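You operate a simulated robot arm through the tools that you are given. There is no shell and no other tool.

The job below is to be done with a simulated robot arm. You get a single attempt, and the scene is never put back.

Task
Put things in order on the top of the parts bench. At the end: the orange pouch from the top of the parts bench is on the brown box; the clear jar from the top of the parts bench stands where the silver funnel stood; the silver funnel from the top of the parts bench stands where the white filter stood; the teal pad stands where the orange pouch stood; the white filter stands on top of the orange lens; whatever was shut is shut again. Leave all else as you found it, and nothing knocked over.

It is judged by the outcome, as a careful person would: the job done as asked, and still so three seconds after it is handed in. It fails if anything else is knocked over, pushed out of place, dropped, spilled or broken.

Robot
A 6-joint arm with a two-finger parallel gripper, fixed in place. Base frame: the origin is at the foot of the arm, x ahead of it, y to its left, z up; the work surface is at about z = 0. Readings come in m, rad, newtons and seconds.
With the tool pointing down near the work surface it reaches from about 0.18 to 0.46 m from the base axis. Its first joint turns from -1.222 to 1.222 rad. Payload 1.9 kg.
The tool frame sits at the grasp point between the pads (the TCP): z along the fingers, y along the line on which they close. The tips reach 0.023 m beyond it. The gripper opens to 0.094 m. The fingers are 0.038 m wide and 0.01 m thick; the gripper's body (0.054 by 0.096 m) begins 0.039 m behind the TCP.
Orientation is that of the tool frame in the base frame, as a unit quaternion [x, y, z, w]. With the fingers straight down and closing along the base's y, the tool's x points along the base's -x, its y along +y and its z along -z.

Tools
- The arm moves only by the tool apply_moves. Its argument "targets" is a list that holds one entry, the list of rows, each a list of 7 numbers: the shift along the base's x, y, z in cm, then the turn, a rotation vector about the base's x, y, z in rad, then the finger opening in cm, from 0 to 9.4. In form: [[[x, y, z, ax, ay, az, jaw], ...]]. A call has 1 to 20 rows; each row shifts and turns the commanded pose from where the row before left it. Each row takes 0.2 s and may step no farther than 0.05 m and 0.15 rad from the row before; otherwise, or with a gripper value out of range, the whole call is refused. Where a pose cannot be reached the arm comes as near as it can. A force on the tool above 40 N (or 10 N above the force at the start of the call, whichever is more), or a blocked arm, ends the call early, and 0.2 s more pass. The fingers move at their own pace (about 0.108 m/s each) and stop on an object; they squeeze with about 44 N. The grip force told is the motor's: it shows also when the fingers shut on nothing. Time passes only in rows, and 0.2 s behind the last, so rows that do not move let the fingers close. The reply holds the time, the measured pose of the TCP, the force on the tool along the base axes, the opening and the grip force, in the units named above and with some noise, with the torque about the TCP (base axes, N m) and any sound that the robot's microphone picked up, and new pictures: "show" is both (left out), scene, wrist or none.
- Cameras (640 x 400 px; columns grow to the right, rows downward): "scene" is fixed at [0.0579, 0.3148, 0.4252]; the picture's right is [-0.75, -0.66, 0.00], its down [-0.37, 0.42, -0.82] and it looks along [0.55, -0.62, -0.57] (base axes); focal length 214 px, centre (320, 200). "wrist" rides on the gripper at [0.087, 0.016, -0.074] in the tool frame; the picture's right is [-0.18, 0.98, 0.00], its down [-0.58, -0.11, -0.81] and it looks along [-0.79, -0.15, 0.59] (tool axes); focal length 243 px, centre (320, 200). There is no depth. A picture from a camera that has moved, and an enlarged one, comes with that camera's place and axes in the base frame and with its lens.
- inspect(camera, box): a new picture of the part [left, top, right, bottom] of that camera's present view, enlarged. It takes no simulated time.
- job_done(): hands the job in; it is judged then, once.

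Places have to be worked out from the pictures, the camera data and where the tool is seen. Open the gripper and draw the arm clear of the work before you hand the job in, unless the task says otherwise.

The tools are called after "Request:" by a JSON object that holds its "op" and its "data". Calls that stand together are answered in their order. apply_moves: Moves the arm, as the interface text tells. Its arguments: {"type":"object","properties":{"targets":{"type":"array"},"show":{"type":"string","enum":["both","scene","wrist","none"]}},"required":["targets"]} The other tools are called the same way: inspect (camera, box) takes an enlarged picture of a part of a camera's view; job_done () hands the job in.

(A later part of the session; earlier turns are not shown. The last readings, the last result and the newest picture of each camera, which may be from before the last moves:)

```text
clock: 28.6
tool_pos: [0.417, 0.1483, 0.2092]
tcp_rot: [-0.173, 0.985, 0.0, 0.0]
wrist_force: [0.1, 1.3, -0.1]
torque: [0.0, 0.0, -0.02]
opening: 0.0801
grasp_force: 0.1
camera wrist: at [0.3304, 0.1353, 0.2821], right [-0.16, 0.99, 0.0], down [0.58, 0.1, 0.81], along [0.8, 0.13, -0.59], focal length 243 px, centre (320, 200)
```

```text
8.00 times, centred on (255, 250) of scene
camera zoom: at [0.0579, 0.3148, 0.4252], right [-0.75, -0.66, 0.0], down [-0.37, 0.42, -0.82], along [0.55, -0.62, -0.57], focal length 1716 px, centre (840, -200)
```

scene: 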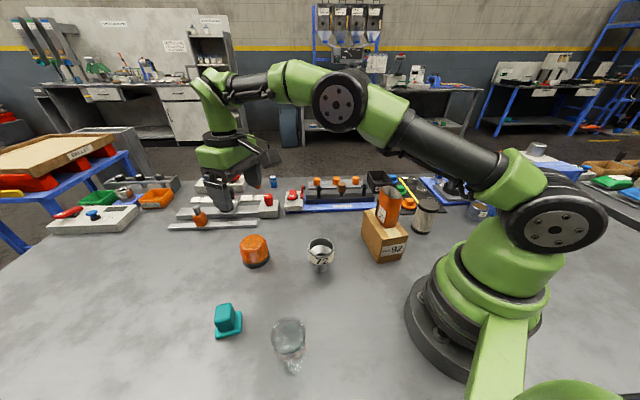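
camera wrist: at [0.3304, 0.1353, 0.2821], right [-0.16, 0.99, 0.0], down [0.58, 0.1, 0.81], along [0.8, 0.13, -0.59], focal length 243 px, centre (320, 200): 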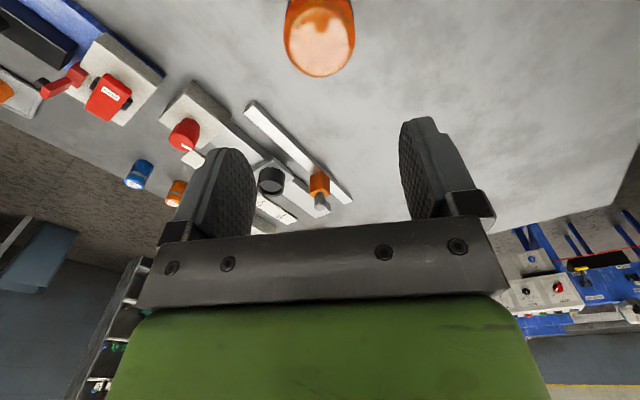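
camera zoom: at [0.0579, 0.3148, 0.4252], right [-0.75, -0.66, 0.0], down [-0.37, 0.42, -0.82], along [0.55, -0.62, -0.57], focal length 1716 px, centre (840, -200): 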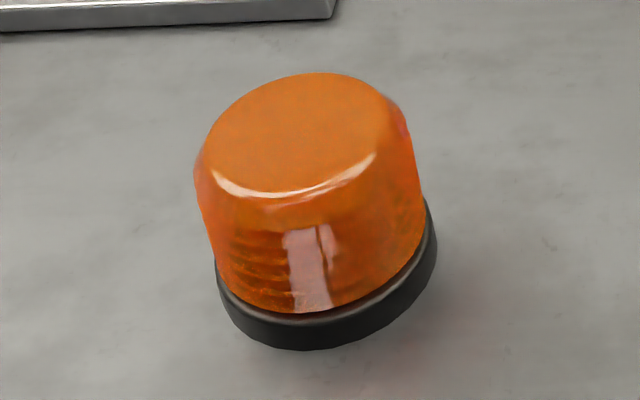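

The lens has a flat top about 47 mm across, centred near (0.414, 0.149) at about 0.062 m height, which can hold the filter. Next I move high over to the filter.

Request:
{"op": "apply_moves", "data": {"targets": [[[0, 0, 3.5, 0, 0, 0, 8.0], [0, 0, 3.5, 0, 0, 0, 8.0], [-2.445, -3.473, 0, 0, 0, -0.1232, 8.0], [-2.445, -3.473, 0, 0, 0, -0.1232, 8.0], [-2.445, -3.473, 0, 0, 0, -0.1232, 8.0], [-2.445, -3.473, 0, 0, 0, -0.1232, 8.0], [-2.445, -3.473, 0, 0, 0, -0.1232, 8.0], [-2.445, -3.473, 0, 0, 0, -0.1232, 8.0], [-2.445, -3.473, 0, 0, 0, -0.1232, 8.0], [-2.445, -3.473, 0, 0, 0, -0.1232, 8.0], [-2.445, -3.473, 0, 0, 0, -0.1232, 8.0], [-2.445, -3.473, 0, 0, 0, -0.1232, 8.0], [-2.445, -3.473, 0, 0, 0, -0.1232, 8.0], [0, 0, -2.5, 0, 0, 0, 8.0], [0, 0, 0, 0, 0, 0, 8.0]]], "show": "both"}}

Request:
{"op": "inspect", "data": {"camera": "wrist", "box": [220, 0, 420, 125]}}

```text
clock: 31.8
tool_pos: [0.1414, -0.2295, 0.2383]
tcp_rot: [0.482, 0.876, 0.001, 0.0]
wrist_force: [0.3, -0.1, 0.2]
torque: [-0.02, 0.02, -0.03]
opening: 0.0799
grasp_force: 0.0
out of reach, approached as far as the arm can: row 2
camera wrist: at [0.1093, -0.1468, 0.3123], right [0.93, 0.37, 0.0], down [0.22, -0.55, 0.81], along [0.3, -0.75, -0.59], focal length 243 px, centre (320, 200)
```

scene: 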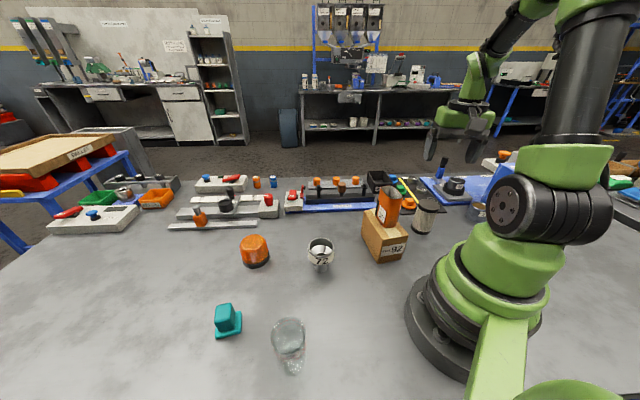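
wrist: 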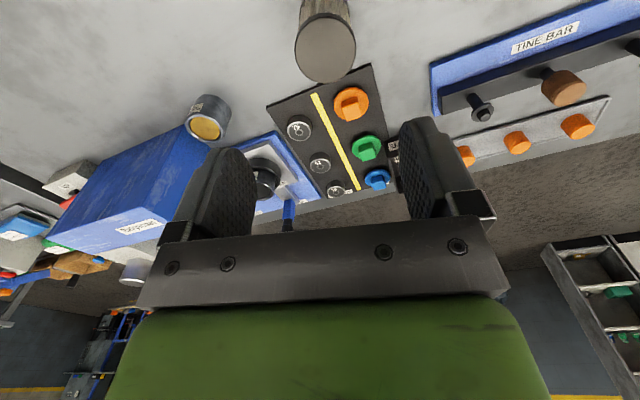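

```text
3.20 times, centred on (320, 62) of wrist
camera zoom: at [0.1093, -0.1468, 0.3123], right [0.93, 0.37, 0.0], down [0.22, -0.55, 0.81], along [0.3, -0.75, -0.59], focal length 776 px, centre (320, 640)
```

zoom: 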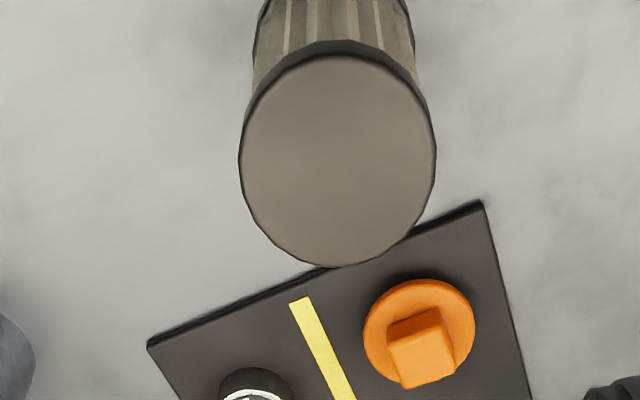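

The filter's top is centred around (0.1475, -0.232). The arm ended about 6 mm short because of a reach limit at height near the lens (noted for later), so I'll correct and come down to just above it.

Request:
{"op": "apply_moves", "data": {"targets": [[[0.6, -0.23, -2.0, 0, 0, 0, 9.0], [0, 0, -4.0, 0, 0, 0, 9.0], [0, 0, -4.0, 0, 0, 0, 9.0], [0, 0, 0, 0, 0, 0, 9.0]]], "show": "both"}}

Request:
{"op": "inspect", "data": {"camera": "wrist", "box": [200, 40, 440, 240]}}

Request:
{"op": "inspect", "data": {"camera": "scene", "box": [360, 130, 500, 260]}}

```text
clock: 32.8
tool_pos: [0.1498, -0.2306, 0.1364]
tcp_rot: [0.483, 0.876, 0.0, 0.0]
wrist_force: [0.0, -0.2, -1.4]
torque: [0.0, -0.04, 0.01]
opening: 0.0902
grasp_force: 0.1
camera wrist: at [0.117, -0.149, 0.2117], right [0.93, 0.37, 0.0], down [0.22, -0.55, 0.81], along [0.3, -0.75, -0.59], focal length 243 px, centre (320, 200)
```

scene: 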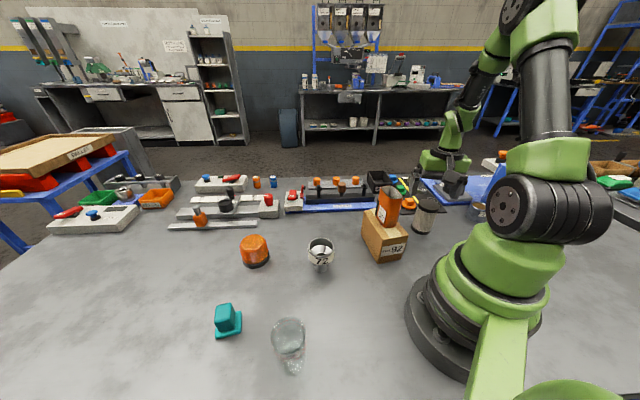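
wrist: 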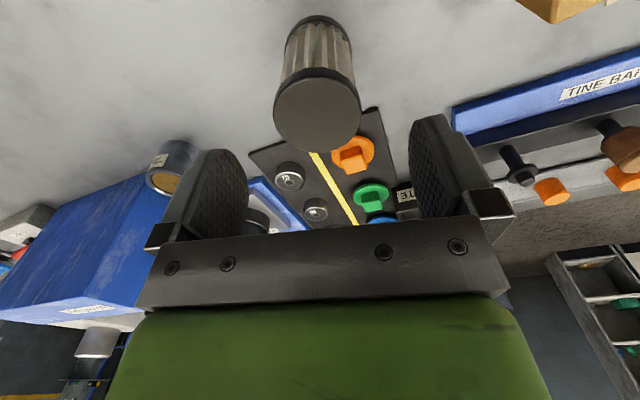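

```text
2.00 times, centred on (320, 140) of wrist
camera zoom: at [0.117, -0.149, 0.2117], right [0.93, 0.37, 0.0], down [0.22, -0.55, 0.81], along [0.3, -0.75, -0.59], focal length 485 px, centre (320, 320)
```

zoom: 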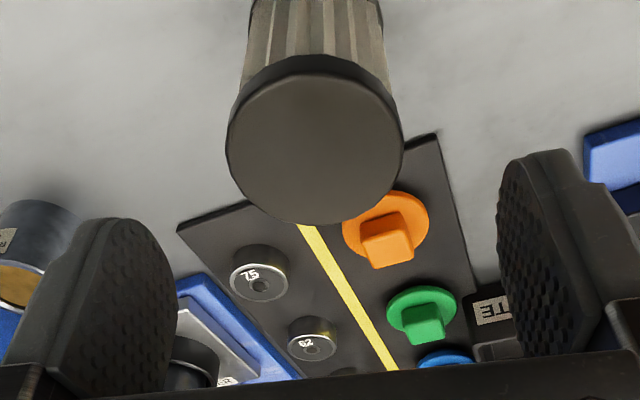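

```text
3.08 times, centred on (430, 195) of scene
camera zoom: at [0.0579, 0.3148, 0.4252], right [-0.75, -0.66, 0.0], down [-0.37, 0.42, -0.82], along [0.55, -0.62, -0.57], focal length 660 px, centre (-18, 215)
```

zoom: 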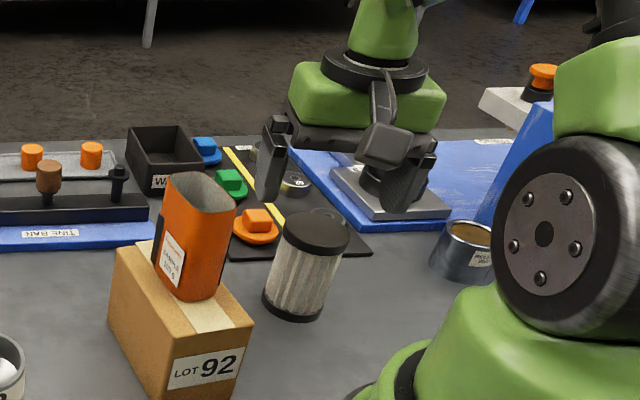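

The filter sits 1-2 mm left of the finger midline. I'll nudge and descend to TCP z of about 0.058, keeping the gripper body above its top cap.

Request:
{"op": "apply_moves", "data": {"targets": [[[-0.2, -0.1, -3.0, 0, 0, 0, 9.0], [0, 0, -3.0, 0, 0, 0, 9.0], [0, 0, -1.8, 0, 0, 0, 9.0], [0, 0, 0, 0, 0, 0, 9.0]]], "show": "both"}}

Request:
{"op": "inspect", "data": {"camera": "scene", "box": [360, 150, 480, 260]}}

Request:
{"op": "inspect", "data": {"camera": "wrist", "box": [200, 60, 440, 240]}}

```text
clock: 33.8
tool_pos: [0.1465, -0.2304, 0.0616]
tcp_rot: [0.482, 0.876, 0.0, 0.0]
wrist_force: [-0.2, -0.4, 0.2]
torque: [-0.02, 0.0, -0.02]
opening: 0.09
grasp_force: 0.1
camera wrist: at [0.1133, -0.149, 0.1345], right [0.93, 0.37, 0.0], down [0.22, -0.55, 0.81], along [0.3, -0.75, -0.59], focal length 243 px, centre (320, 200)
```

scene: 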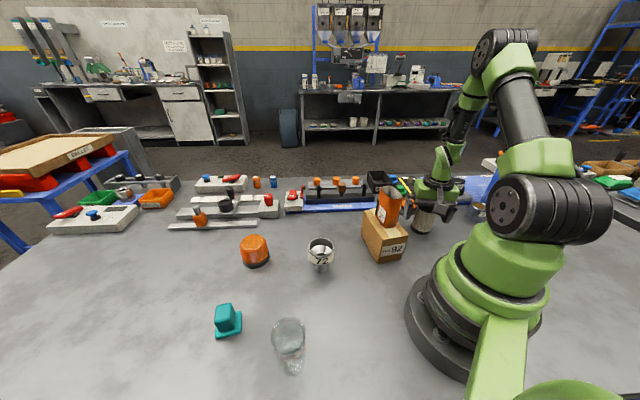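
wrist: 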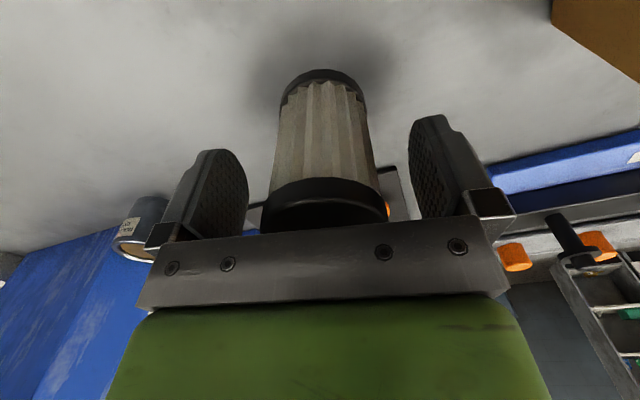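

```text
3.64 times, centred on (420, 205) of scene
camera zoom: at [0.0579, 0.3148, 0.4252], right [-0.75, -0.66, 0.0], down [-0.37, 0.42, -0.82], along [0.55, -0.62, -0.57], focal length 780 px, centre (-44, 182)
```

zoom: 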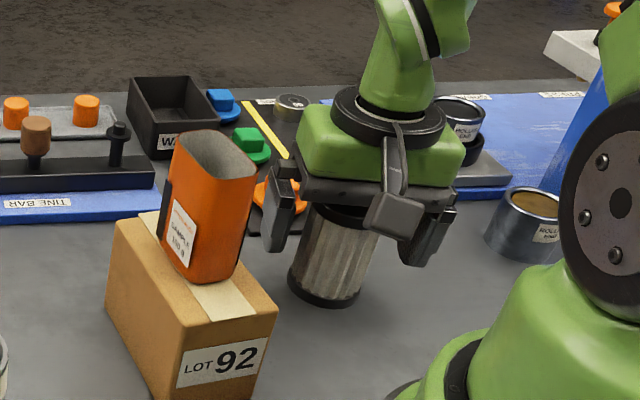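

```text
2.22 times, centred on (320, 150) of wrist
camera zoom: at [0.1133, -0.149, 0.1345], right [0.93, 0.37, 0.0], down [0.22, -0.55, 0.81], along [0.3, -0.75, -0.59], focal length 539 px, centre (320, 311)
```

zoom: 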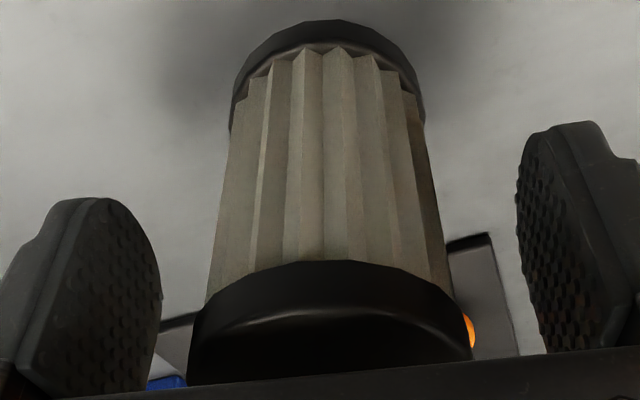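

The fingers straddle the filter with clearance. I'll drop another 3 mm and close gradually.

Request:
{"op": "apply_moves", "data": {"targets": [[[0, 0, -0.3, 0, 0, 0, 9.0], [0, 0, 0, 0, 0, 0, 7.0], [0, 0, 0, 0, 0, 0, 6.0], [0, 0, 0, 0, 0, 0, 5.0], [0, 0, 0, 0, 0, 0, 4.0], [0, 0, 0, 0, 0, 0, 4.0]]], "show": "wrist"}}

Request:
{"op": "inspect", "data": {"camera": "scene", "box": [360, 150, 480, 260]}}

```text
clock: 35.2
tool_pos: [0.1468, -0.232, 0.0582]
tcp_rot: [0.483, 0.876, 0.0, -0.001]
wrist_force: [-0.7, -0.1, 0.8]
torque: [-0.05, 0.0, 0.02]
opening: 0.0529
grasp_force: 43.8
camera wrist: at [0.1133, -0.1491, 0.132], right [0.93, 0.37, 0.0], down [0.22, -0.55, 0.81], along [0.3, -0.75, -0.59], focal length 243 px, centre (320, 200)
```

wrist: 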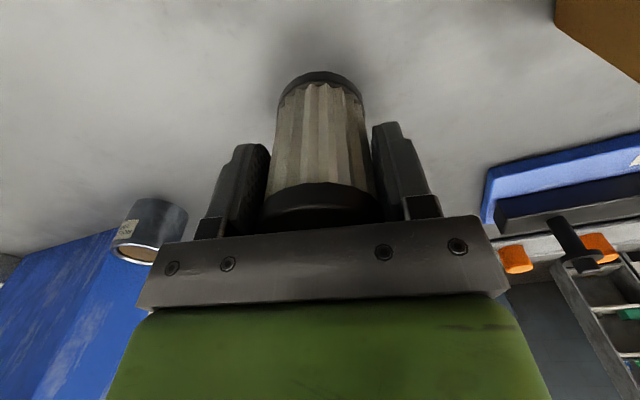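

```text
3.64 times, centred on (420, 205) of scene
camera zoom: at [0.0579, 0.3148, 0.4252], right [-0.75, -0.66, 0.0], down [-0.37, 0.42, -0.82], along [0.55, -0.62, -0.57], focal length 780 px, centre (-44, 182)
```

zoom: 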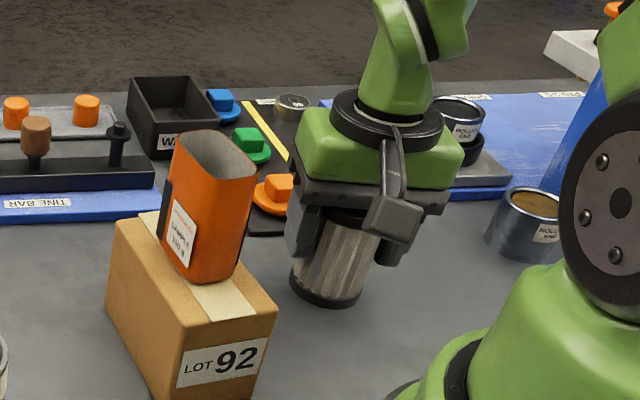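

The filter is gripped (53 mm); its axis sits about 2.7 mm outboard of the TCP, so it stood at (0.148, -0.234). I'll lift and carry it around the pouch to above the lens.

Request:
{"op": "apply_moves", "data": {"targets": [[[0, 0, 2.0, 0, 0, 0, 4.0], [0, 0, 4.0, 0, 0, 0, 4.0], [0, 0, 4.0, 0, 0, 0, 4.0], [0, 0, 4.0, 0, 0, 0, 4.0], [0, 0, 4.2, 0, 0, 0, 4.0], [3.3, 1.04, 0, 0, 0, 0.097, 4.0], [3.3, 1.04, 0, 0, 0, 0.097, 4.0], [3.3, 1.04, 0, 0, 0, 0.097, 4.0], [3.3, 1.04, 0, 0, 0, 0.097, 4.0], [3.3, 1.04, 0, 0, 0, 0.098, 4.0], [1.76, 3.6, 0, 0, 0, 0.104, 4.0], [1.76, 3.6, 0, 0, 0, 0.104, 4.0], [1.76, 3.6, 0, 0, 0, 0.104, 4.0], [1.76, 3.6, 0, 0, 0, 0.104, 4.0], [1.76, 3.6, 0, 0, 0, 0.104, 4.0], [0.29, 3.7, -0.4, 0, 0, 0.0875, 4.0], [0.29, 3.7, -0.4, 0, 0, 0.0875, 4.0], [0.29, 3.7, -0.4, 0, 0, 0.0875, 4.0], [0.29, 3.7, -0.4, 0, 0, 0.0875, 4.0], [0, 0, 0, 0, 0, 0, 4.0]]], "show": "both"}}

Request:
{"op": "inspect", "data": {"camera": "scene", "box": [180, 140, 320, 280]}}

Request:
{"op": "inspect", "data": {"camera": "wrist", "box": [220, 0, 420, 200]}}

```text
clock: 39.4
tool_pos: [0.4113, 0.1481, 0.2231]
tcp_rot: [-0.174, 0.985, 0.0, 0.0]
wrist_force: [-0.1, 0.3, -1.4]
torque: [0.03, 0.0, -0.02]
opening: 0.0526
grasp_force: 45.3
camera wrist: at [0.3243, 0.1348, 0.297], right [-0.17, 0.99, 0.0], down [0.58, 0.1, 0.81], along [0.8, 0.13, -0.59], focal length 243 px, centre (320, 200)
```

scene: 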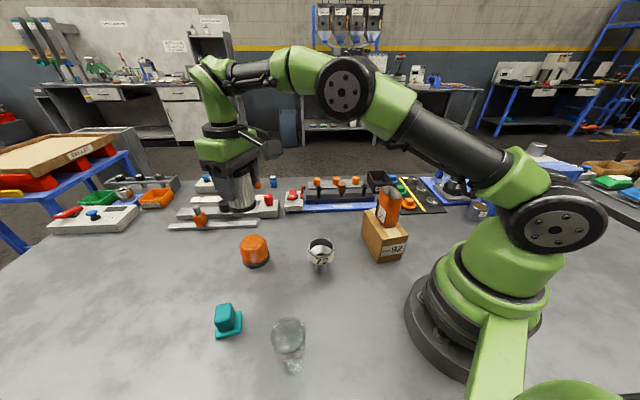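
wrist: 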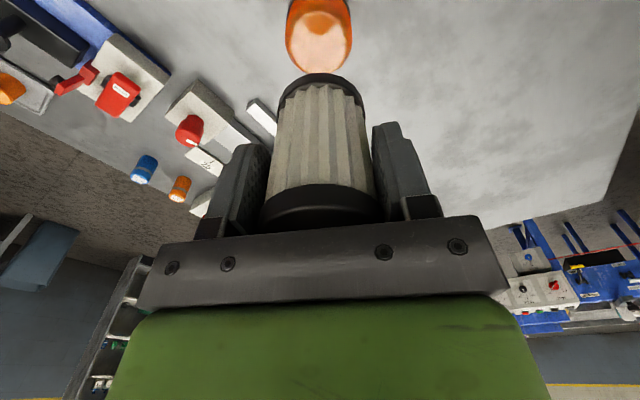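

```text
2.86 times, centred on (250, 210) of scene
camera zoom: at [0.0579, 0.3148, 0.4252], right [-0.75, -0.66, 0.0], down [-0.37, 0.42, -0.82], along [0.55, -0.62, -0.57], focal length 613 px, centre (520, 171)
```

zoom: 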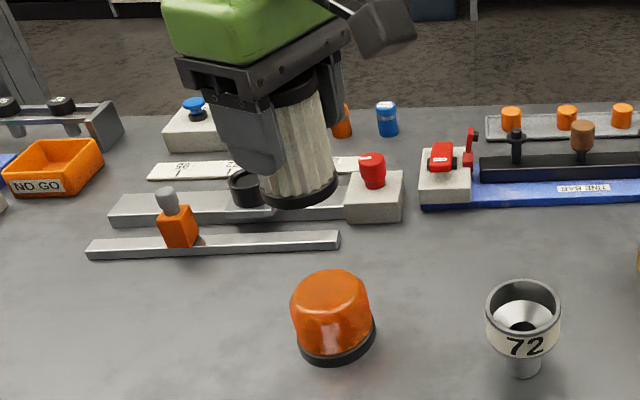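

```text
2.00 times, centred on (320, 100) of wrist
camera zoom: at [0.3243, 0.1348, 0.297], right [-0.17, 0.99, 0.0], down [0.58, 0.1, 0.81], along [0.8, 0.13, -0.59], focal length 485 px, centre (320, 400)
```

zoom: 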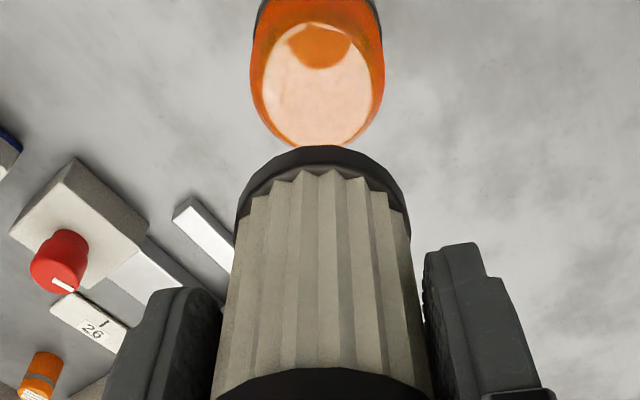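

The filter is aligned over the lens to within a couple of millimetres. I'll lower it to about 15 mm above the lens top and compare in both views.

Request:
{"op": "apply_moves", "data": {"targets": [[[0, 0, -4.0, 0, 0, 0, 4.0], [0, 0, -3.5, 0, 0, 0, 4.0], [0, 0, -1.3, 0, 0, 0, 4.0], [0, 0, 0, 0, 0, 0, 4.0]]], "show": "both"}}

Request:
{"op": "inspect", "data": {"camera": "scene", "box": [205, 180, 305, 280]}}

Request:
{"op": "inspect", "data": {"camera": "wrist", "box": [240, 0, 400, 120]}}

```text
clock: 40.4
tool_pos: [0.4106, 0.1478, 0.1353]
tcp_rot: [-0.174, 0.985, -0.001, 0.0]
wrist_force: [0.1, -0.3, -1.3]
torque: [0.0, -0.03, 0.0]
opening: 0.0527
grasp_force: 43.9
camera wrist: at [0.3242, 0.1341, 0.2096], right [-0.16, 0.99, 0.0], down [0.58, 0.1, 0.81], along [0.8, 0.13, -0.59], focal length 243 px, centre (320, 200)
```

scene: 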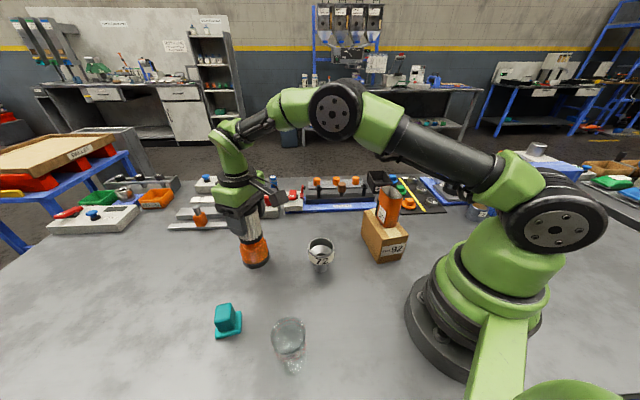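
wrist: 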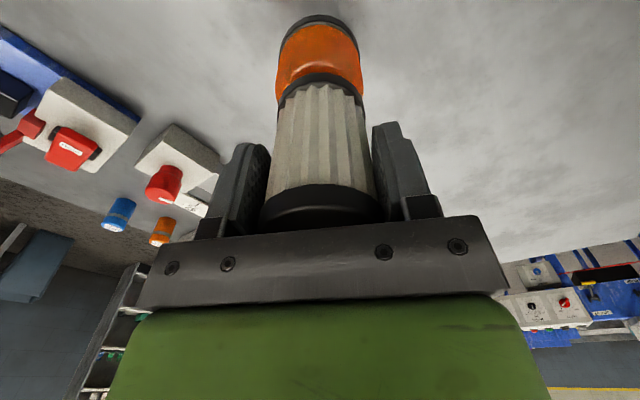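

```text
4.00 times, centred on (255, 230) of scene
camera zoom: at [0.0579, 0.3148, 0.4252], right [-0.75, -0.66, 0.0], down [-0.37, 0.42, -0.82], along [0.55, -0.62, -0.57], focal length 858 px, centre (580, 80)
```

zoom: 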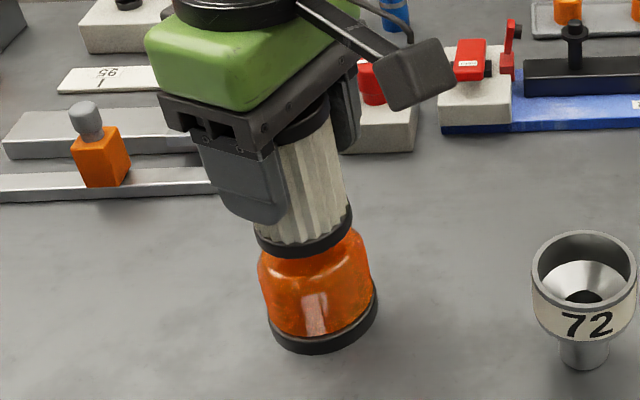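

```text
3.33 times, centred on (320, 60) of wrist
camera zoom: at [0.3242, 0.1341, 0.2096], right [-0.16, 0.99, 0.0], down [0.58, 0.1, 0.81], along [0.8, 0.13, -0.59], focal length 809 px, centre (320, 667)
```

zoom: 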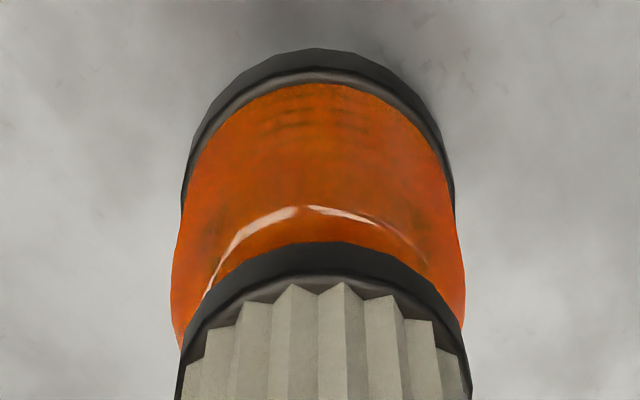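

Comparing the two views, the filter needs about +1.7 mm in x and -1 mm in y to be centred on the lens. I'll shift it and lower to about 4 mm above expected contact.

Request:
{"op": "apply_moves", "data": {"targets": [[[0.17, -0.1, -0.3, 0, 0, 0, 4.0], [0, 0, -0.5, 0, 0, 0, 4.0], [0, 0, -0.3, 0, 0, 0, 4.0], [0, 0, 0, 0, 0, 0, 4.0]]], "show": "none"}}

Request:
{"op": "inspect", "data": {"camera": "scene", "box": [215, 190, 295, 275]}}

Request:
{"op": "inspect", "data": {"camera": "wrist", "box": [240, 0, 400, 120]}}

```text
clock: 41.4
tool_pos: [0.4128, 0.1472, 0.1248]
tcp_rot: [-0.174, 0.985, 0.0, -0.001]
wrist_force: [-0.5, 0.1, -0.7]
torque: [-0.03, 0.01, 0.0]
opening: 0.0529
grasp_force: 43.5
```

```text
4.71 times, centred on (255, 232) of scene
camera zoom: at [0.0579, 0.3148, 0.4252], right [-0.75, -0.66, 0.0], down [-0.37, 0.42, -0.82], along [0.55, -0.62, -0.57], focal length 1009 px, centre (626, 47)
```

zoom: 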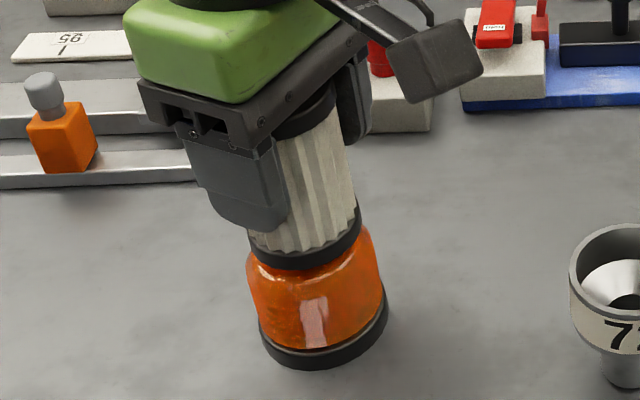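

```text
3.33 times, centred on (320, 60) of wrist
camera zoom: at [0.3256, 0.1328, 0.199], right [-0.16, 0.99, 0.0], down [0.58, 0.1, 0.81], along [0.8, 0.13, -0.59], focal length 809 px, centre (320, 667)
```

zoom: 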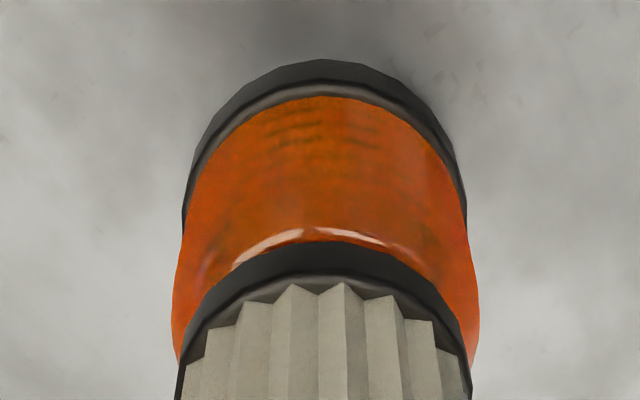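

The filter is now centred on the lens in both views (within about 1.5 mm). I'll lower in small steps until contact.

Request:
{"op": "apply_moves", "data": {"targets": [[[0, 0, -0.1, 0, 0, 0, 4.0], [0, 0, -0.1, 0, 0, 0, 4.0], [0, 0, 0, 0, 0, 0, 4.0]]], "show": "none"}}

```text
clock: 42.2
tool_pos: [0.412, 0.1468, 0.1219]
tcp_rot: [-0.173, 0.985, 0.0, 0.0]
wrist_force: [0.2, -0.3, -1.8]
torque: [0.01, -0.01, -0.02]
opening: 0.0526
grasp_force: 44.0
```

Request:
{"op": "apply_moves", "data": {"targets": [[[0, 0, -0.1, 0, 0, 0, 4.0], [0, 0, 0, 0, 0, 0, 4.0]]], "show": "none"}}

Request:
{"op": "inspect", "data": {"camera": "wrist", "box": [260, 20, 380, 110]}}

```text
clock: 42.8
tool_pos: [0.413, 0.1474, 0.1218]
tcp_rot: [-0.173, 0.985, 0.0, -0.001]
wrist_force: [0.5, -0.8, -0.4]
torque: [0.04, -0.01, 0.0]
opening: 0.0527
grasp_force: 44.1
```

```text
4.44 times, centred on (320, 65) of wrist
camera zoom: at [0.3259, 0.1332, 0.1958], right [-0.16, 0.99, 0.0], down [0.58, 0.1, 0.81], along [0.8, 0.13, -0.59], focal length 1078 px, centre (320, 800)
```

zoom: 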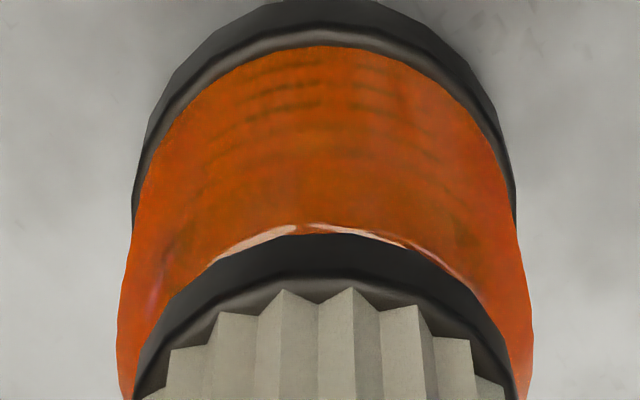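

Still no contact force. Continuing down gently.

Request:
{"op": "apply_moves", "data": {"targets": [[[0, 0, -0.08, 0, 0, 0, 4.0], [0, 0, 0, 0, 0, 0, 4.0]]], "show": "none"}}

```text
clock: 43.4
tool_pos: [0.4129, 0.1464, 0.1206]
tcp_rot: [-0.174, 0.985, -0.001, 0.0]
wrist_force: [0.1, -0.6, -1.5]
torque: [0.0, -0.02, -0.03]
opening: 0.0527
grasp_force: 43.9
```

Request:
{"op": "apply_moves", "data": {"targets": [[[0, 0, -0.08, 0, 0, 0, 4.0], [0, 0, 0, 0, 0, 0, 4.0]]], "show": "none"}}

```text
clock: 44.0
tool_pos: [0.4129, 0.1459, 0.1196]
tcp_rot: [-0.174, 0.985, 0.0, 0.0]
wrist_force: [0.1, 0.5, -1.7]
torque: [0.02, -0.01, -0.02]
opening: 0.0524
grasp_force: 44.0
```

Request:
{"op": "apply_moves", "data": {"targets": [[[0, 0, -0.08, 0, 0, 0, 4.0], [0, 0, 0, 0, 0, 0, 4.0]]], "show": "none"}}

Request:
{"op": "inspect", "data": {"camera": "scene", "box": [225, 215, 290, 275]}}

Request:
{"op": "inspect", "data": {"camera": "wrist", "box": [260, 20, 380, 110]}}

```text
clock: 44.6
tool_pos: [0.4118, 0.1477, 0.1191]
tcp_rot: [-0.174, 0.985, 0.0, -0.001]
wrist_force: [-0.1, 0.8, -2.3]
torque: [0.01, 0.0, -0.02]
opening: 0.0525
grasp_force: 44.0
```

```text
6.67 times, centred on (258, 245) of scene
camera zoom: at [0.0579, 0.3148, 0.4252], right [-0.75, -0.66, 0.0], down [-0.37, 0.42, -0.82], along [0.55, -0.62, -0.57], focal length 1430 px, centre (737, -100)
```

zoom: 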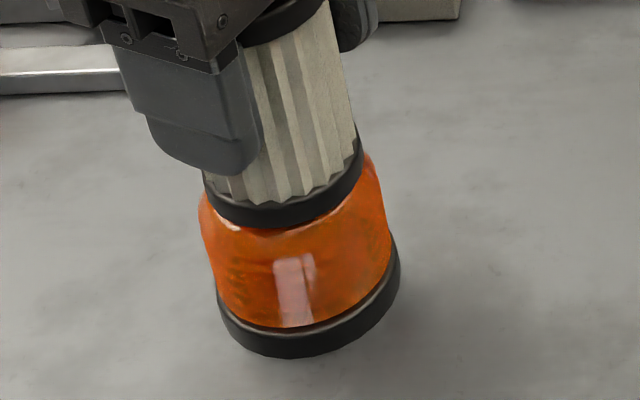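

```text
4.44 times, centred on (320, 65) of wrist
camera zoom: at [0.3257, 0.1332, 0.1935], right [-0.16, 0.99, 0.0], down [0.58, 0.1, 0.81], along [0.8, 0.13, -0.59], focal length 1078 px, centre (320, 800)
```

zoom: 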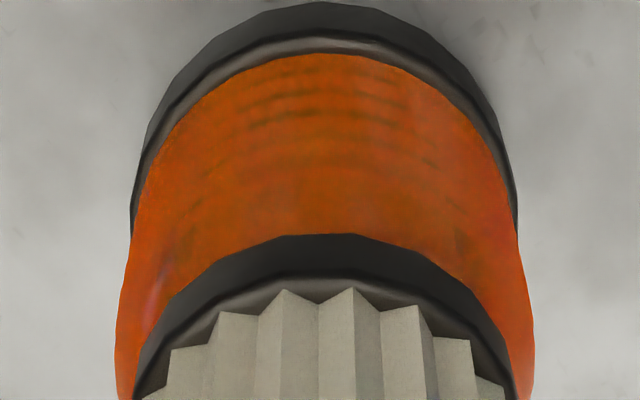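

Request:
{"op": "apply_moves", "data": {"targets": [[[0, 0, -0.06, 0, 0, 0, 4.0], [0, 0, -0.06, 0, 0, 0, 4.0], [0, 0, 0, 0, 0, 0, 4.0]]], "show": "none"}}

```text
clock: 45.4
tool_pos: [0.4114, 0.1474, 0.1188]
tcp_rot: [-0.174, 0.985, 0.0, 0.0]
wrist_force: [0.3, -0.1, -1.3]
torque: [-0.01, 0.0, 0.01]
opening: 0.0525
grasp_force: 44.0
```

Request:
{"op": "apply_moves", "data": {"targets": [[[0, 0, -0.06, 0, 0, 0, 4.0], [0, 0, -0.06, 0, 0, 0, 4.0], [0, 0, 0, 0, 0, 0, 4.0]]], "show": "none"}}

```text
clock: 46.2
tool_pos: [0.4109, 0.1458, 0.1167]
tcp_rot: [-0.174, 0.985, 0.0, 0.0]
wrist_force: [0.2, 0.4, -1.7]
torque: [0.0, -0.01, -0.01]
opening: 0.0525
grasp_force: 43.8
```

Request:
{"op": "apply_moves", "data": {"targets": [[[0, 0, -0.06, 0, 0, 0, 4.0], [0, 0, -0.06, 0, 0, 0, 4.0], [0, 0, 0, 0, 0, 0, 4.0]]], "show": "none"}}

Request:
{"op": "inspect", "data": {"camera": "scene", "box": [225, 215, 290, 275]}}

Request:
{"op": "inspect", "data": {"camera": "wrist", "box": [260, 20, 380, 110]}}

```text
clock: 47.0
tool_pos: [0.4123, 0.1476, 0.1167]
tcp_rot: [-0.174, 0.985, 0.001, -0.001]
wrist_force: [-0.3, 0.2, -0.8]
torque: [-0.04, -0.01, 0.01]
opening: 0.0525
grasp_force: 43.8
```

```text
6.67 times, centred on (258, 245) of scene
camera zoom: at [0.0579, 0.3148, 0.4252], right [-0.75, -0.66, 0.0], down [-0.37, 0.42, -0.82], along [0.55, -0.62, -0.57], focal length 1430 px, centre (737, -100)
```

zoom: 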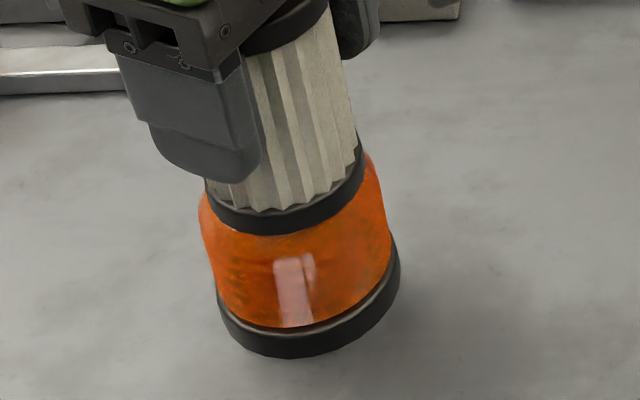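

```text
4.44 times, centred on (320, 65) of wrist
camera zoom: at [0.3257, 0.1332, 0.1901], right [-0.16, 0.99, 0.0], down [0.58, 0.1, 0.81], along [0.8, 0.13, -0.59], focal length 1078 px, centre (320, 800)
```

zoom: 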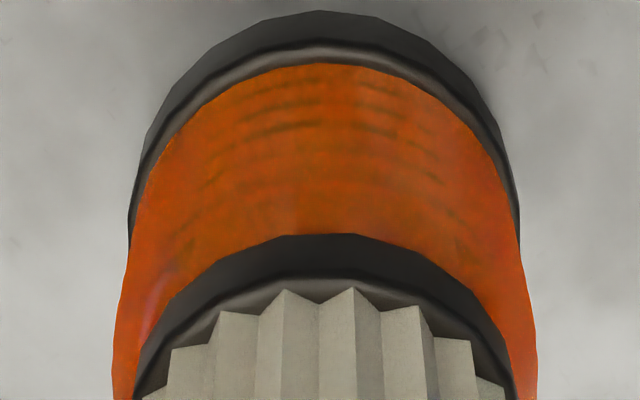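

Request:
{"op": "apply_moves", "data": {"targets": [[[0, 0, -0.06, 0, 0, 0, 4.0], [0, 0, -0.06, 0, 0, 0, 4.0], [0, 0, 0, 0, 0, 0, 4.0]]], "show": "none"}}

```text
clock: 47.8
tool_pos: [0.4127, 0.148, 0.1151]
tcp_rot: [-0.174, 0.985, 0.001, 0.002]
wrist_force: [-4.7, -1.7, 19.3]
torque: [-0.19, 0.29, 0.06]
opening: 0.0526
grasp_force: 44.1
```

Contact: 19 N, so the filter rests on the lens (its top is about 0.057 m). I'll relieve the load slightly and re-read before releasing.

Request:
{"op": "apply_moves", "data": {"targets": [[[0, 0, 0.05, 0, 0, 0, 4.0], [0, 0, 0, 0, 0, 0, 4.0]]], "show": "none"}}

Request:
{"op": "inspect", "data": {"camera": "scene", "box": [215, 190, 295, 275]}}

```text
clock: 48.4
tool_pos: [0.412, 0.1474, 0.1158]
tcp_rot: [-0.174, 0.985, 0.0, 0.002]
wrist_force: [2.0, 2.2, 16.1]
torque: [0.15, -0.15, 0.01]
opening: 0.053
grasp_force: 44.4
```

```text
4.71 times, centred on (255, 232) of scene
camera zoom: at [0.0578, 0.3148, 0.4252], right [-0.75, -0.66, 0.0], down [-0.37, 0.42, -0.82], along [0.55, -0.62, -0.57], focal length 1009 px, centre (626, 47)
```

zoom: 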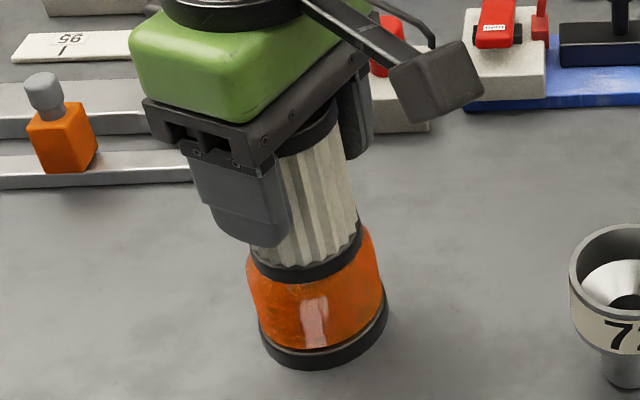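

Still 16 N down-load. I'll ease up another 0.4 mm and then open the fingers slowly.

Request:
{"op": "apply_moves", "data": {"targets": [[[0, 0, 0.04, 0, 0, 0, 4.0], [0, 0, 0, 0, 0, 0, 4.0]]], "show": "none"}}

```text
clock: 49.0
tool_pos: [0.4125, 0.1474, 0.1162]
tcp_rot: [-0.174, 0.985, 0.0, 0.001]
wrist_force: [4.5, 2.6, 11.7]
torque: [0.2, -0.44, 0.04]
opening: 0.0528
grasp_force: 44.0
```

Request:
{"op": "apply_moves", "data": {"targets": [[[0, 0, 0.04, 0, 0, 0, 4.0], [0, 0, 0, 0, 0, 0, 4.0]]], "show": "none"}}

```text
clock: 49.6
tool_pos: [0.4116, 0.1463, 0.1155]
tcp_rot: [-0.173, 0.985, -0.001, 0.0]
wrist_force: [1.5, 1.9, 7.4]
torque: [0.17, -0.25, 0.05]
opening: 0.0529
grasp_force: 43.8
```

Load is down to 7 N with small torque. Opening the fingers now and checking before rising.

Request:
{"op": "apply_moves", "data": {"targets": [[[0, 0, 0, 0, 0, 0, 5.5], [0, 0, 0, 0, 0, 0, 6.0], [0, 0, 0, 0, 0, 0, 7.0], [0, 0, 0, 0, 0, 0, 7.6], [0, 0, 0, 0, 0, 0, 7.6]]], "show": "wrist"}}

Request:
{"op": "inspect", "data": {"camera": "scene", "box": [215, 190, 295, 275]}}

```text
clock: 50.8
tool_pos: [0.4112, 0.1474, 0.1164]
tcp_rot: [-0.174, 0.985, 0.0, 0.0]
wrist_force: [-0.3, 0.9, -0.3]
torque: [0.0, 0.0, -0.01]
opening: 0.0762
grasp_force: 0.1
camera wrist: at [0.3256, 0.1329, 0.19], right [-0.16, 0.99, 0.0], down [0.58, 0.1, 0.81], along [0.8, 0.13, -0.59], focal length 243 px, centre (320, 200)
```

wrist: 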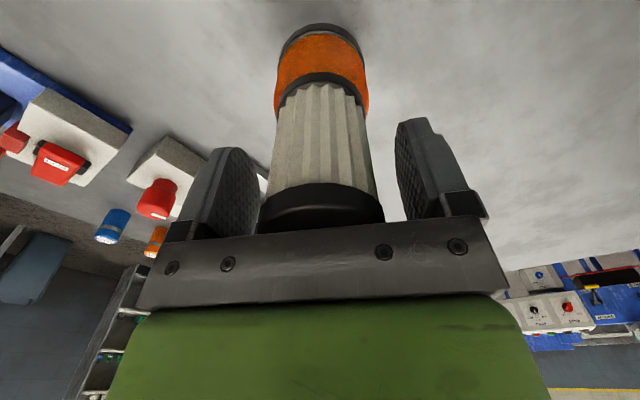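

```text
4.71 times, centred on (255, 232) of scene
camera zoom: at [0.0579, 0.3148, 0.4252], right [-0.75, -0.66, 0.0], down [-0.37, 0.42, -0.82], along [0.55, -0.62, -0.57], focal length 1009 px, centre (626, 47)
```

zoom: 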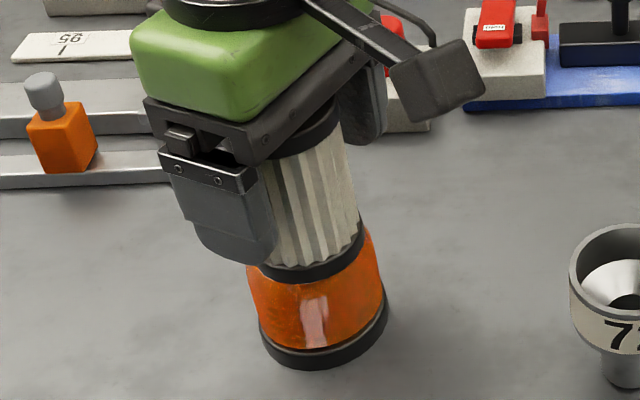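

The filter stands freely on the lens with both fingers clear. I'll rise straight up slowly.

Request:
{"op": "apply_moves", "data": {"targets": [[[0, 0, 1.0, 0, 0, 0, 7.6], [0, 0, 2.0, 0, 0, 0, 7.6], [0, 0, 3.0, 0, 0, 0, 7.6], [0, 0, 4.0, 0, 0, 0, 7.6], [0, 0, 0, 0, 0, 0, 7.6]]], "show": "both"}}

Request:
{"op": "inspect", "data": {"camera": "scene", "box": [205, 170, 305, 280]}}

```text
clock: 52.0
tool_pos: [0.4141, 0.1473, 0.2159]
tcp_rot: [-0.174, 0.985, 0.0, 0.0]
wrist_force: [0.6, -0.4, -0.2]
torque: [0.0, -0.03, -0.01]
opening: 0.0758
grasp_force: 0.1
camera wrist: at [0.3259, 0.1328, 0.2901], right [-0.16, 0.99, 0.0], down [0.58, 0.1, 0.81], along [0.8, 0.13, -0.59], focal length 243 px, centre (320, 200)
```

scene: 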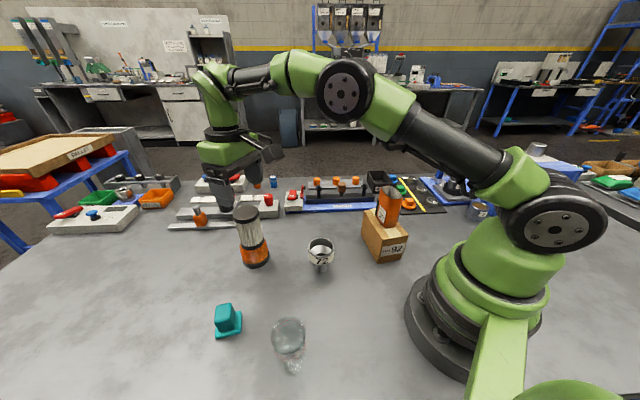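
wrist: 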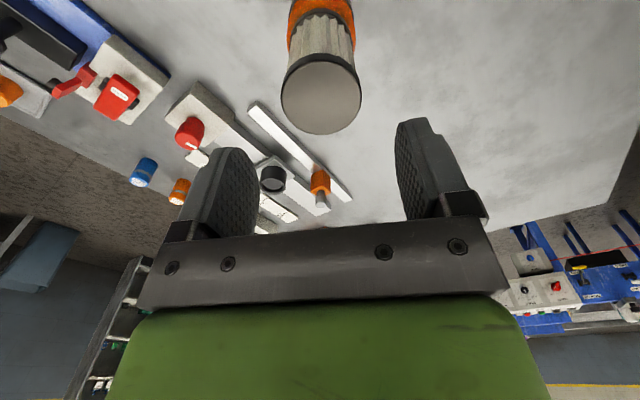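

```text
3.64 times, centred on (255, 225) of scene
camera zoom: at [0.0579, 0.3148, 0.4252], right [-0.75, -0.66, 0.0], down [-0.37, 0.42, -0.82], along [0.55, -0.62, -0.57], focal length 780 px, centre (556, 109)
```

zoom: 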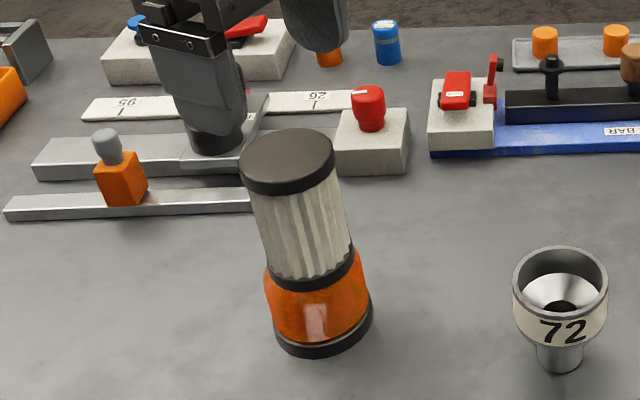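

The filter is standing well on the lens. Next, the funnel at about (0.2755, 0.064): I'll move above it and look.

Request:
{"op": "apply_moves", "data": {"targets": [[[-3.475, -2.08, 0, 0, 0, -0.03, 8.5], [-3.475, -2.08, 0, 0, 0, -0.03, 8.5], [-3.475, -2.08, 0, 0, 0, -0.03, 8.5], [-3.475, -2.08, 0, 0, 0, -0.03, 8.5], [0, 0, -2.0, 0, 0, 0, 8.5], [0, 0, -2.6, 0, 0, 0, 8.5], [0, 0, 0, 0, 0, 0, 8.5]]], "show": "both"}}

Request:
{"op": "inspect", "data": {"camera": "wrist", "box": [240, 0, 400, 100]}}

```text
clock: 53.6
tool_pos: [0.2718, 0.0646, 0.1697]
tcp_rot: [-0.114, 0.994, 0.0, 0.0]
wrist_force: [-0.1, 0.3, 0.0]
torque: [-0.01, 0.06, 0.01]
opening: 0.0851
grasp_force: 0.1
camera wrist: at [0.1845, 0.0608, 0.2445], right [-0.04, 1.0, 0.0], down [0.59, 0.03, 0.81], along [0.81, 0.04, -0.59], focal length 243 px, centre (320, 200)
```

scene: 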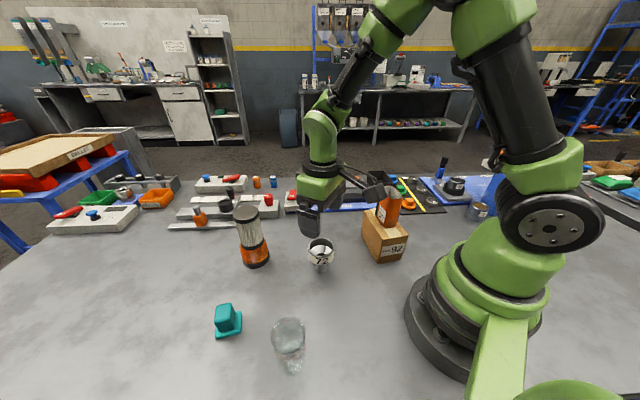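
wrist: 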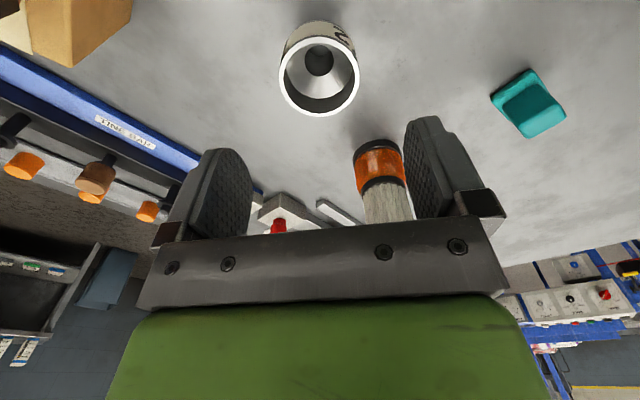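

```text
4.00 times, centred on (320, 50) of wrist
camera zoom: at [0.1845, 0.0608, 0.2445], right [-0.04, 1.0, 0.0], down [0.59, 0.03, 0.81], along [0.81, 0.04, -0.59], focal length 970 px, centre (320, 800)
```

zoom: 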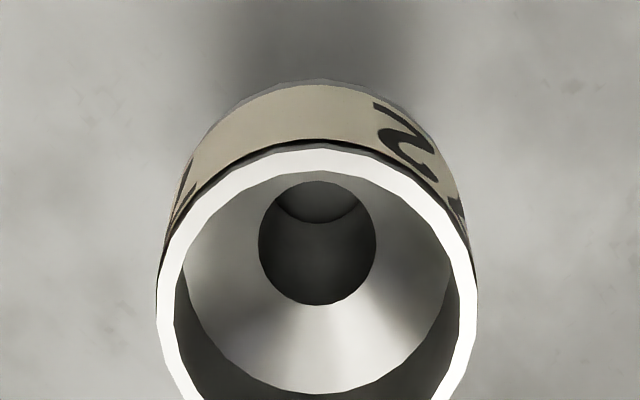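

The funnel's rim is centred at about (0.2735, 0.064), 58 mm wide, and lined up with the fingers. Descending to TCP z of about 0.057 around its upper cylinder.

Request:
{"op": "apply_moves", "data": {"targets": [[[0.15, 0, -4.0, 0, 0, 0, 8.5], [0, 0, -4.0, 0, 0, 0, 8.5], [0, 0, -2.3, 0, 0, 0, 8.5], [0, 0, -1.0, 0, 0, 0, 8.5], [0, 0, 0, 0, 0, 0, 8.5]]], "show": "both"}}

Request:
{"op": "inspect", "data": {"camera": "scene", "box": [280, 190, 380, 280]}}

Request:
{"op": "inspect", "data": {"camera": "wrist", "box": [200, 60, 440, 240]}}

```text
clock: 54.8
tool_pos: [0.2729, 0.0625, 0.0573]
tcp_rot: [-0.114, 0.993, 0.0, -0.001]
wrist_force: [0.9, -0.5, 0.0]
torque: [0.02, -0.02, 0.01]
opening: 0.0852
grasp_force: 0.1
camera wrist: at [0.186, 0.0607, 0.1309], right [-0.04, 1.0, 0.0], down [0.59, 0.03, 0.81], along [0.81, 0.04, -0.59], focal length 243 px, centre (320, 200)
```

scene: 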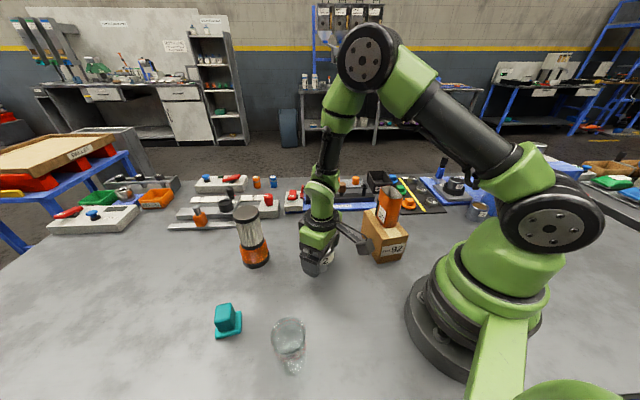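
wrist: 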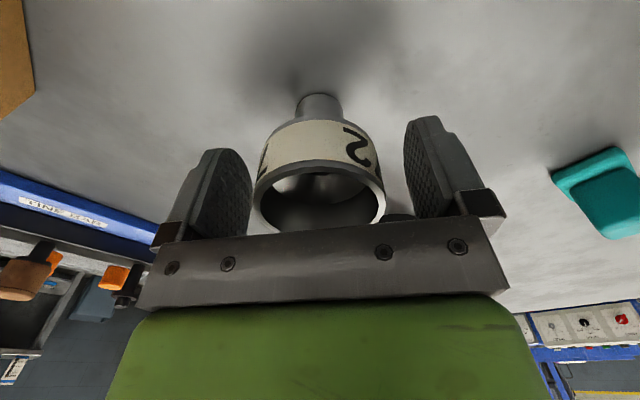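

```text
4.44 times, centred on (330, 235) of scene
camera zoom: at [0.0579, 0.3148, 0.4252], right [-0.75, -0.66, 0.0], down [-0.37, 0.42, -0.82], along [0.55, -0.62, -0.57], focal length 953 px, centre (276, 44)
```

zoom: 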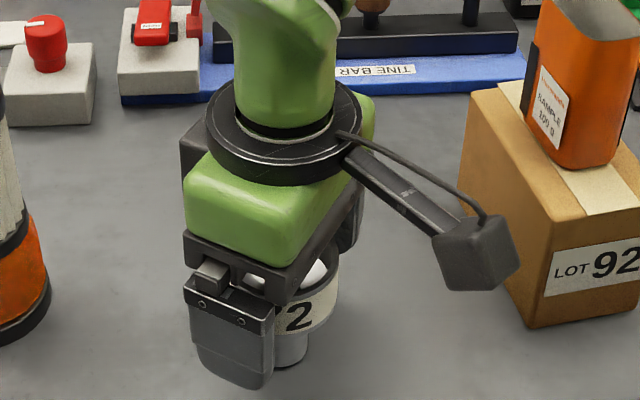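

```text
2.22 times, centred on (320, 150) of wrist
camera zoom: at [0.186, 0.0607, 0.1309], right [-0.04, 1.0, 0.0], down [0.59, 0.03, 0.81], along [0.81, 0.04, -0.59], focal length 539 px, centre (320, 311)
```

zoom: 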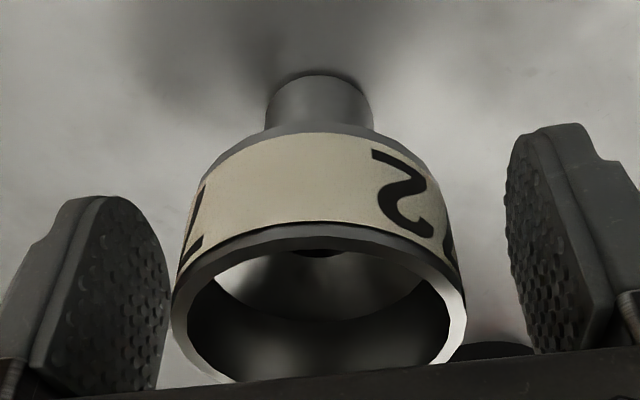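

The fingers are level with the funnel's cylinder and evenly spaced. Closing gradually.

Request:
{"op": "apply_moves", "data": {"targets": [[[0, 0, 0, 0, 0, 0, 7.0], [0, 0, 0, 0, 0, 0, 6.2], [0, 0, 0, 0, 0, 0, 5.5], [0, 0, 0, 0, 0, 0, 4.5], [0, 0, 0, 0, 0, 0, 4.5]]], "show": "wrist"}}

Request:
{"op": "inspect", "data": {"camera": "wrist", "box": [200, 60, 440, 240]}}

```text
clock: 56.0
tool_pos: [0.2728, 0.0645, 0.0567]
tcp_rot: [-0.114, 0.993, 0.0, 0.0]
wrist_force: [1.1, 0.6, 0.8]
torque: [0.06, 0.01, 0.01]
opening: 0.0564
grasp_force: 44.2
camera wrist: at [0.186, 0.0607, 0.1312], right [-0.04, 1.0, 0.0], down [0.59, 0.03, 0.81], along [0.81, 0.04, -0.59], focal length 243 px, centre (320, 200)
```

wrist: 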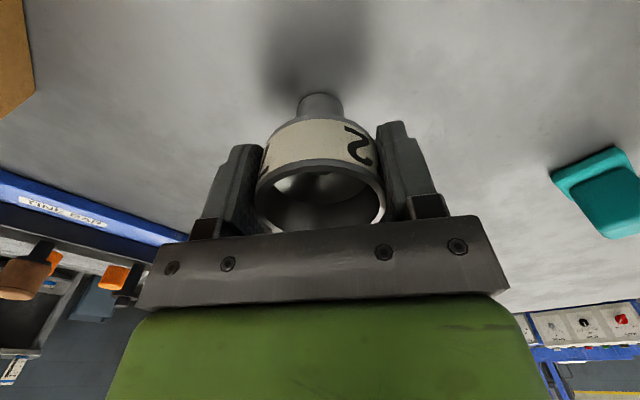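

```text
2.22 times, centred on (320, 150) of wrist
camera zoom: at [0.186, 0.0607, 0.1312], right [-0.04, 1.0, 0.0], down [0.59, 0.03, 0.81], along [0.81, 0.04, -0.59], focal length 539 px, centre (320, 311)
```

zoom: 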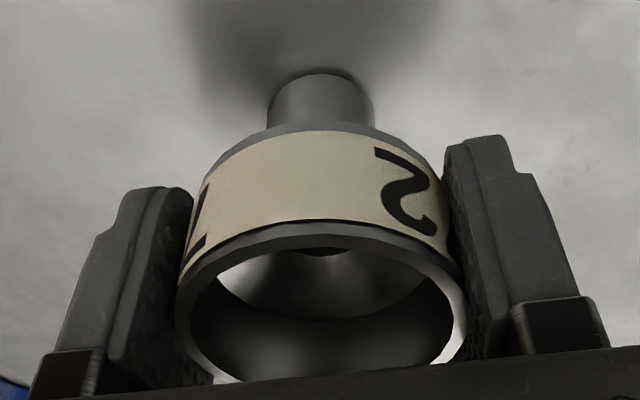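

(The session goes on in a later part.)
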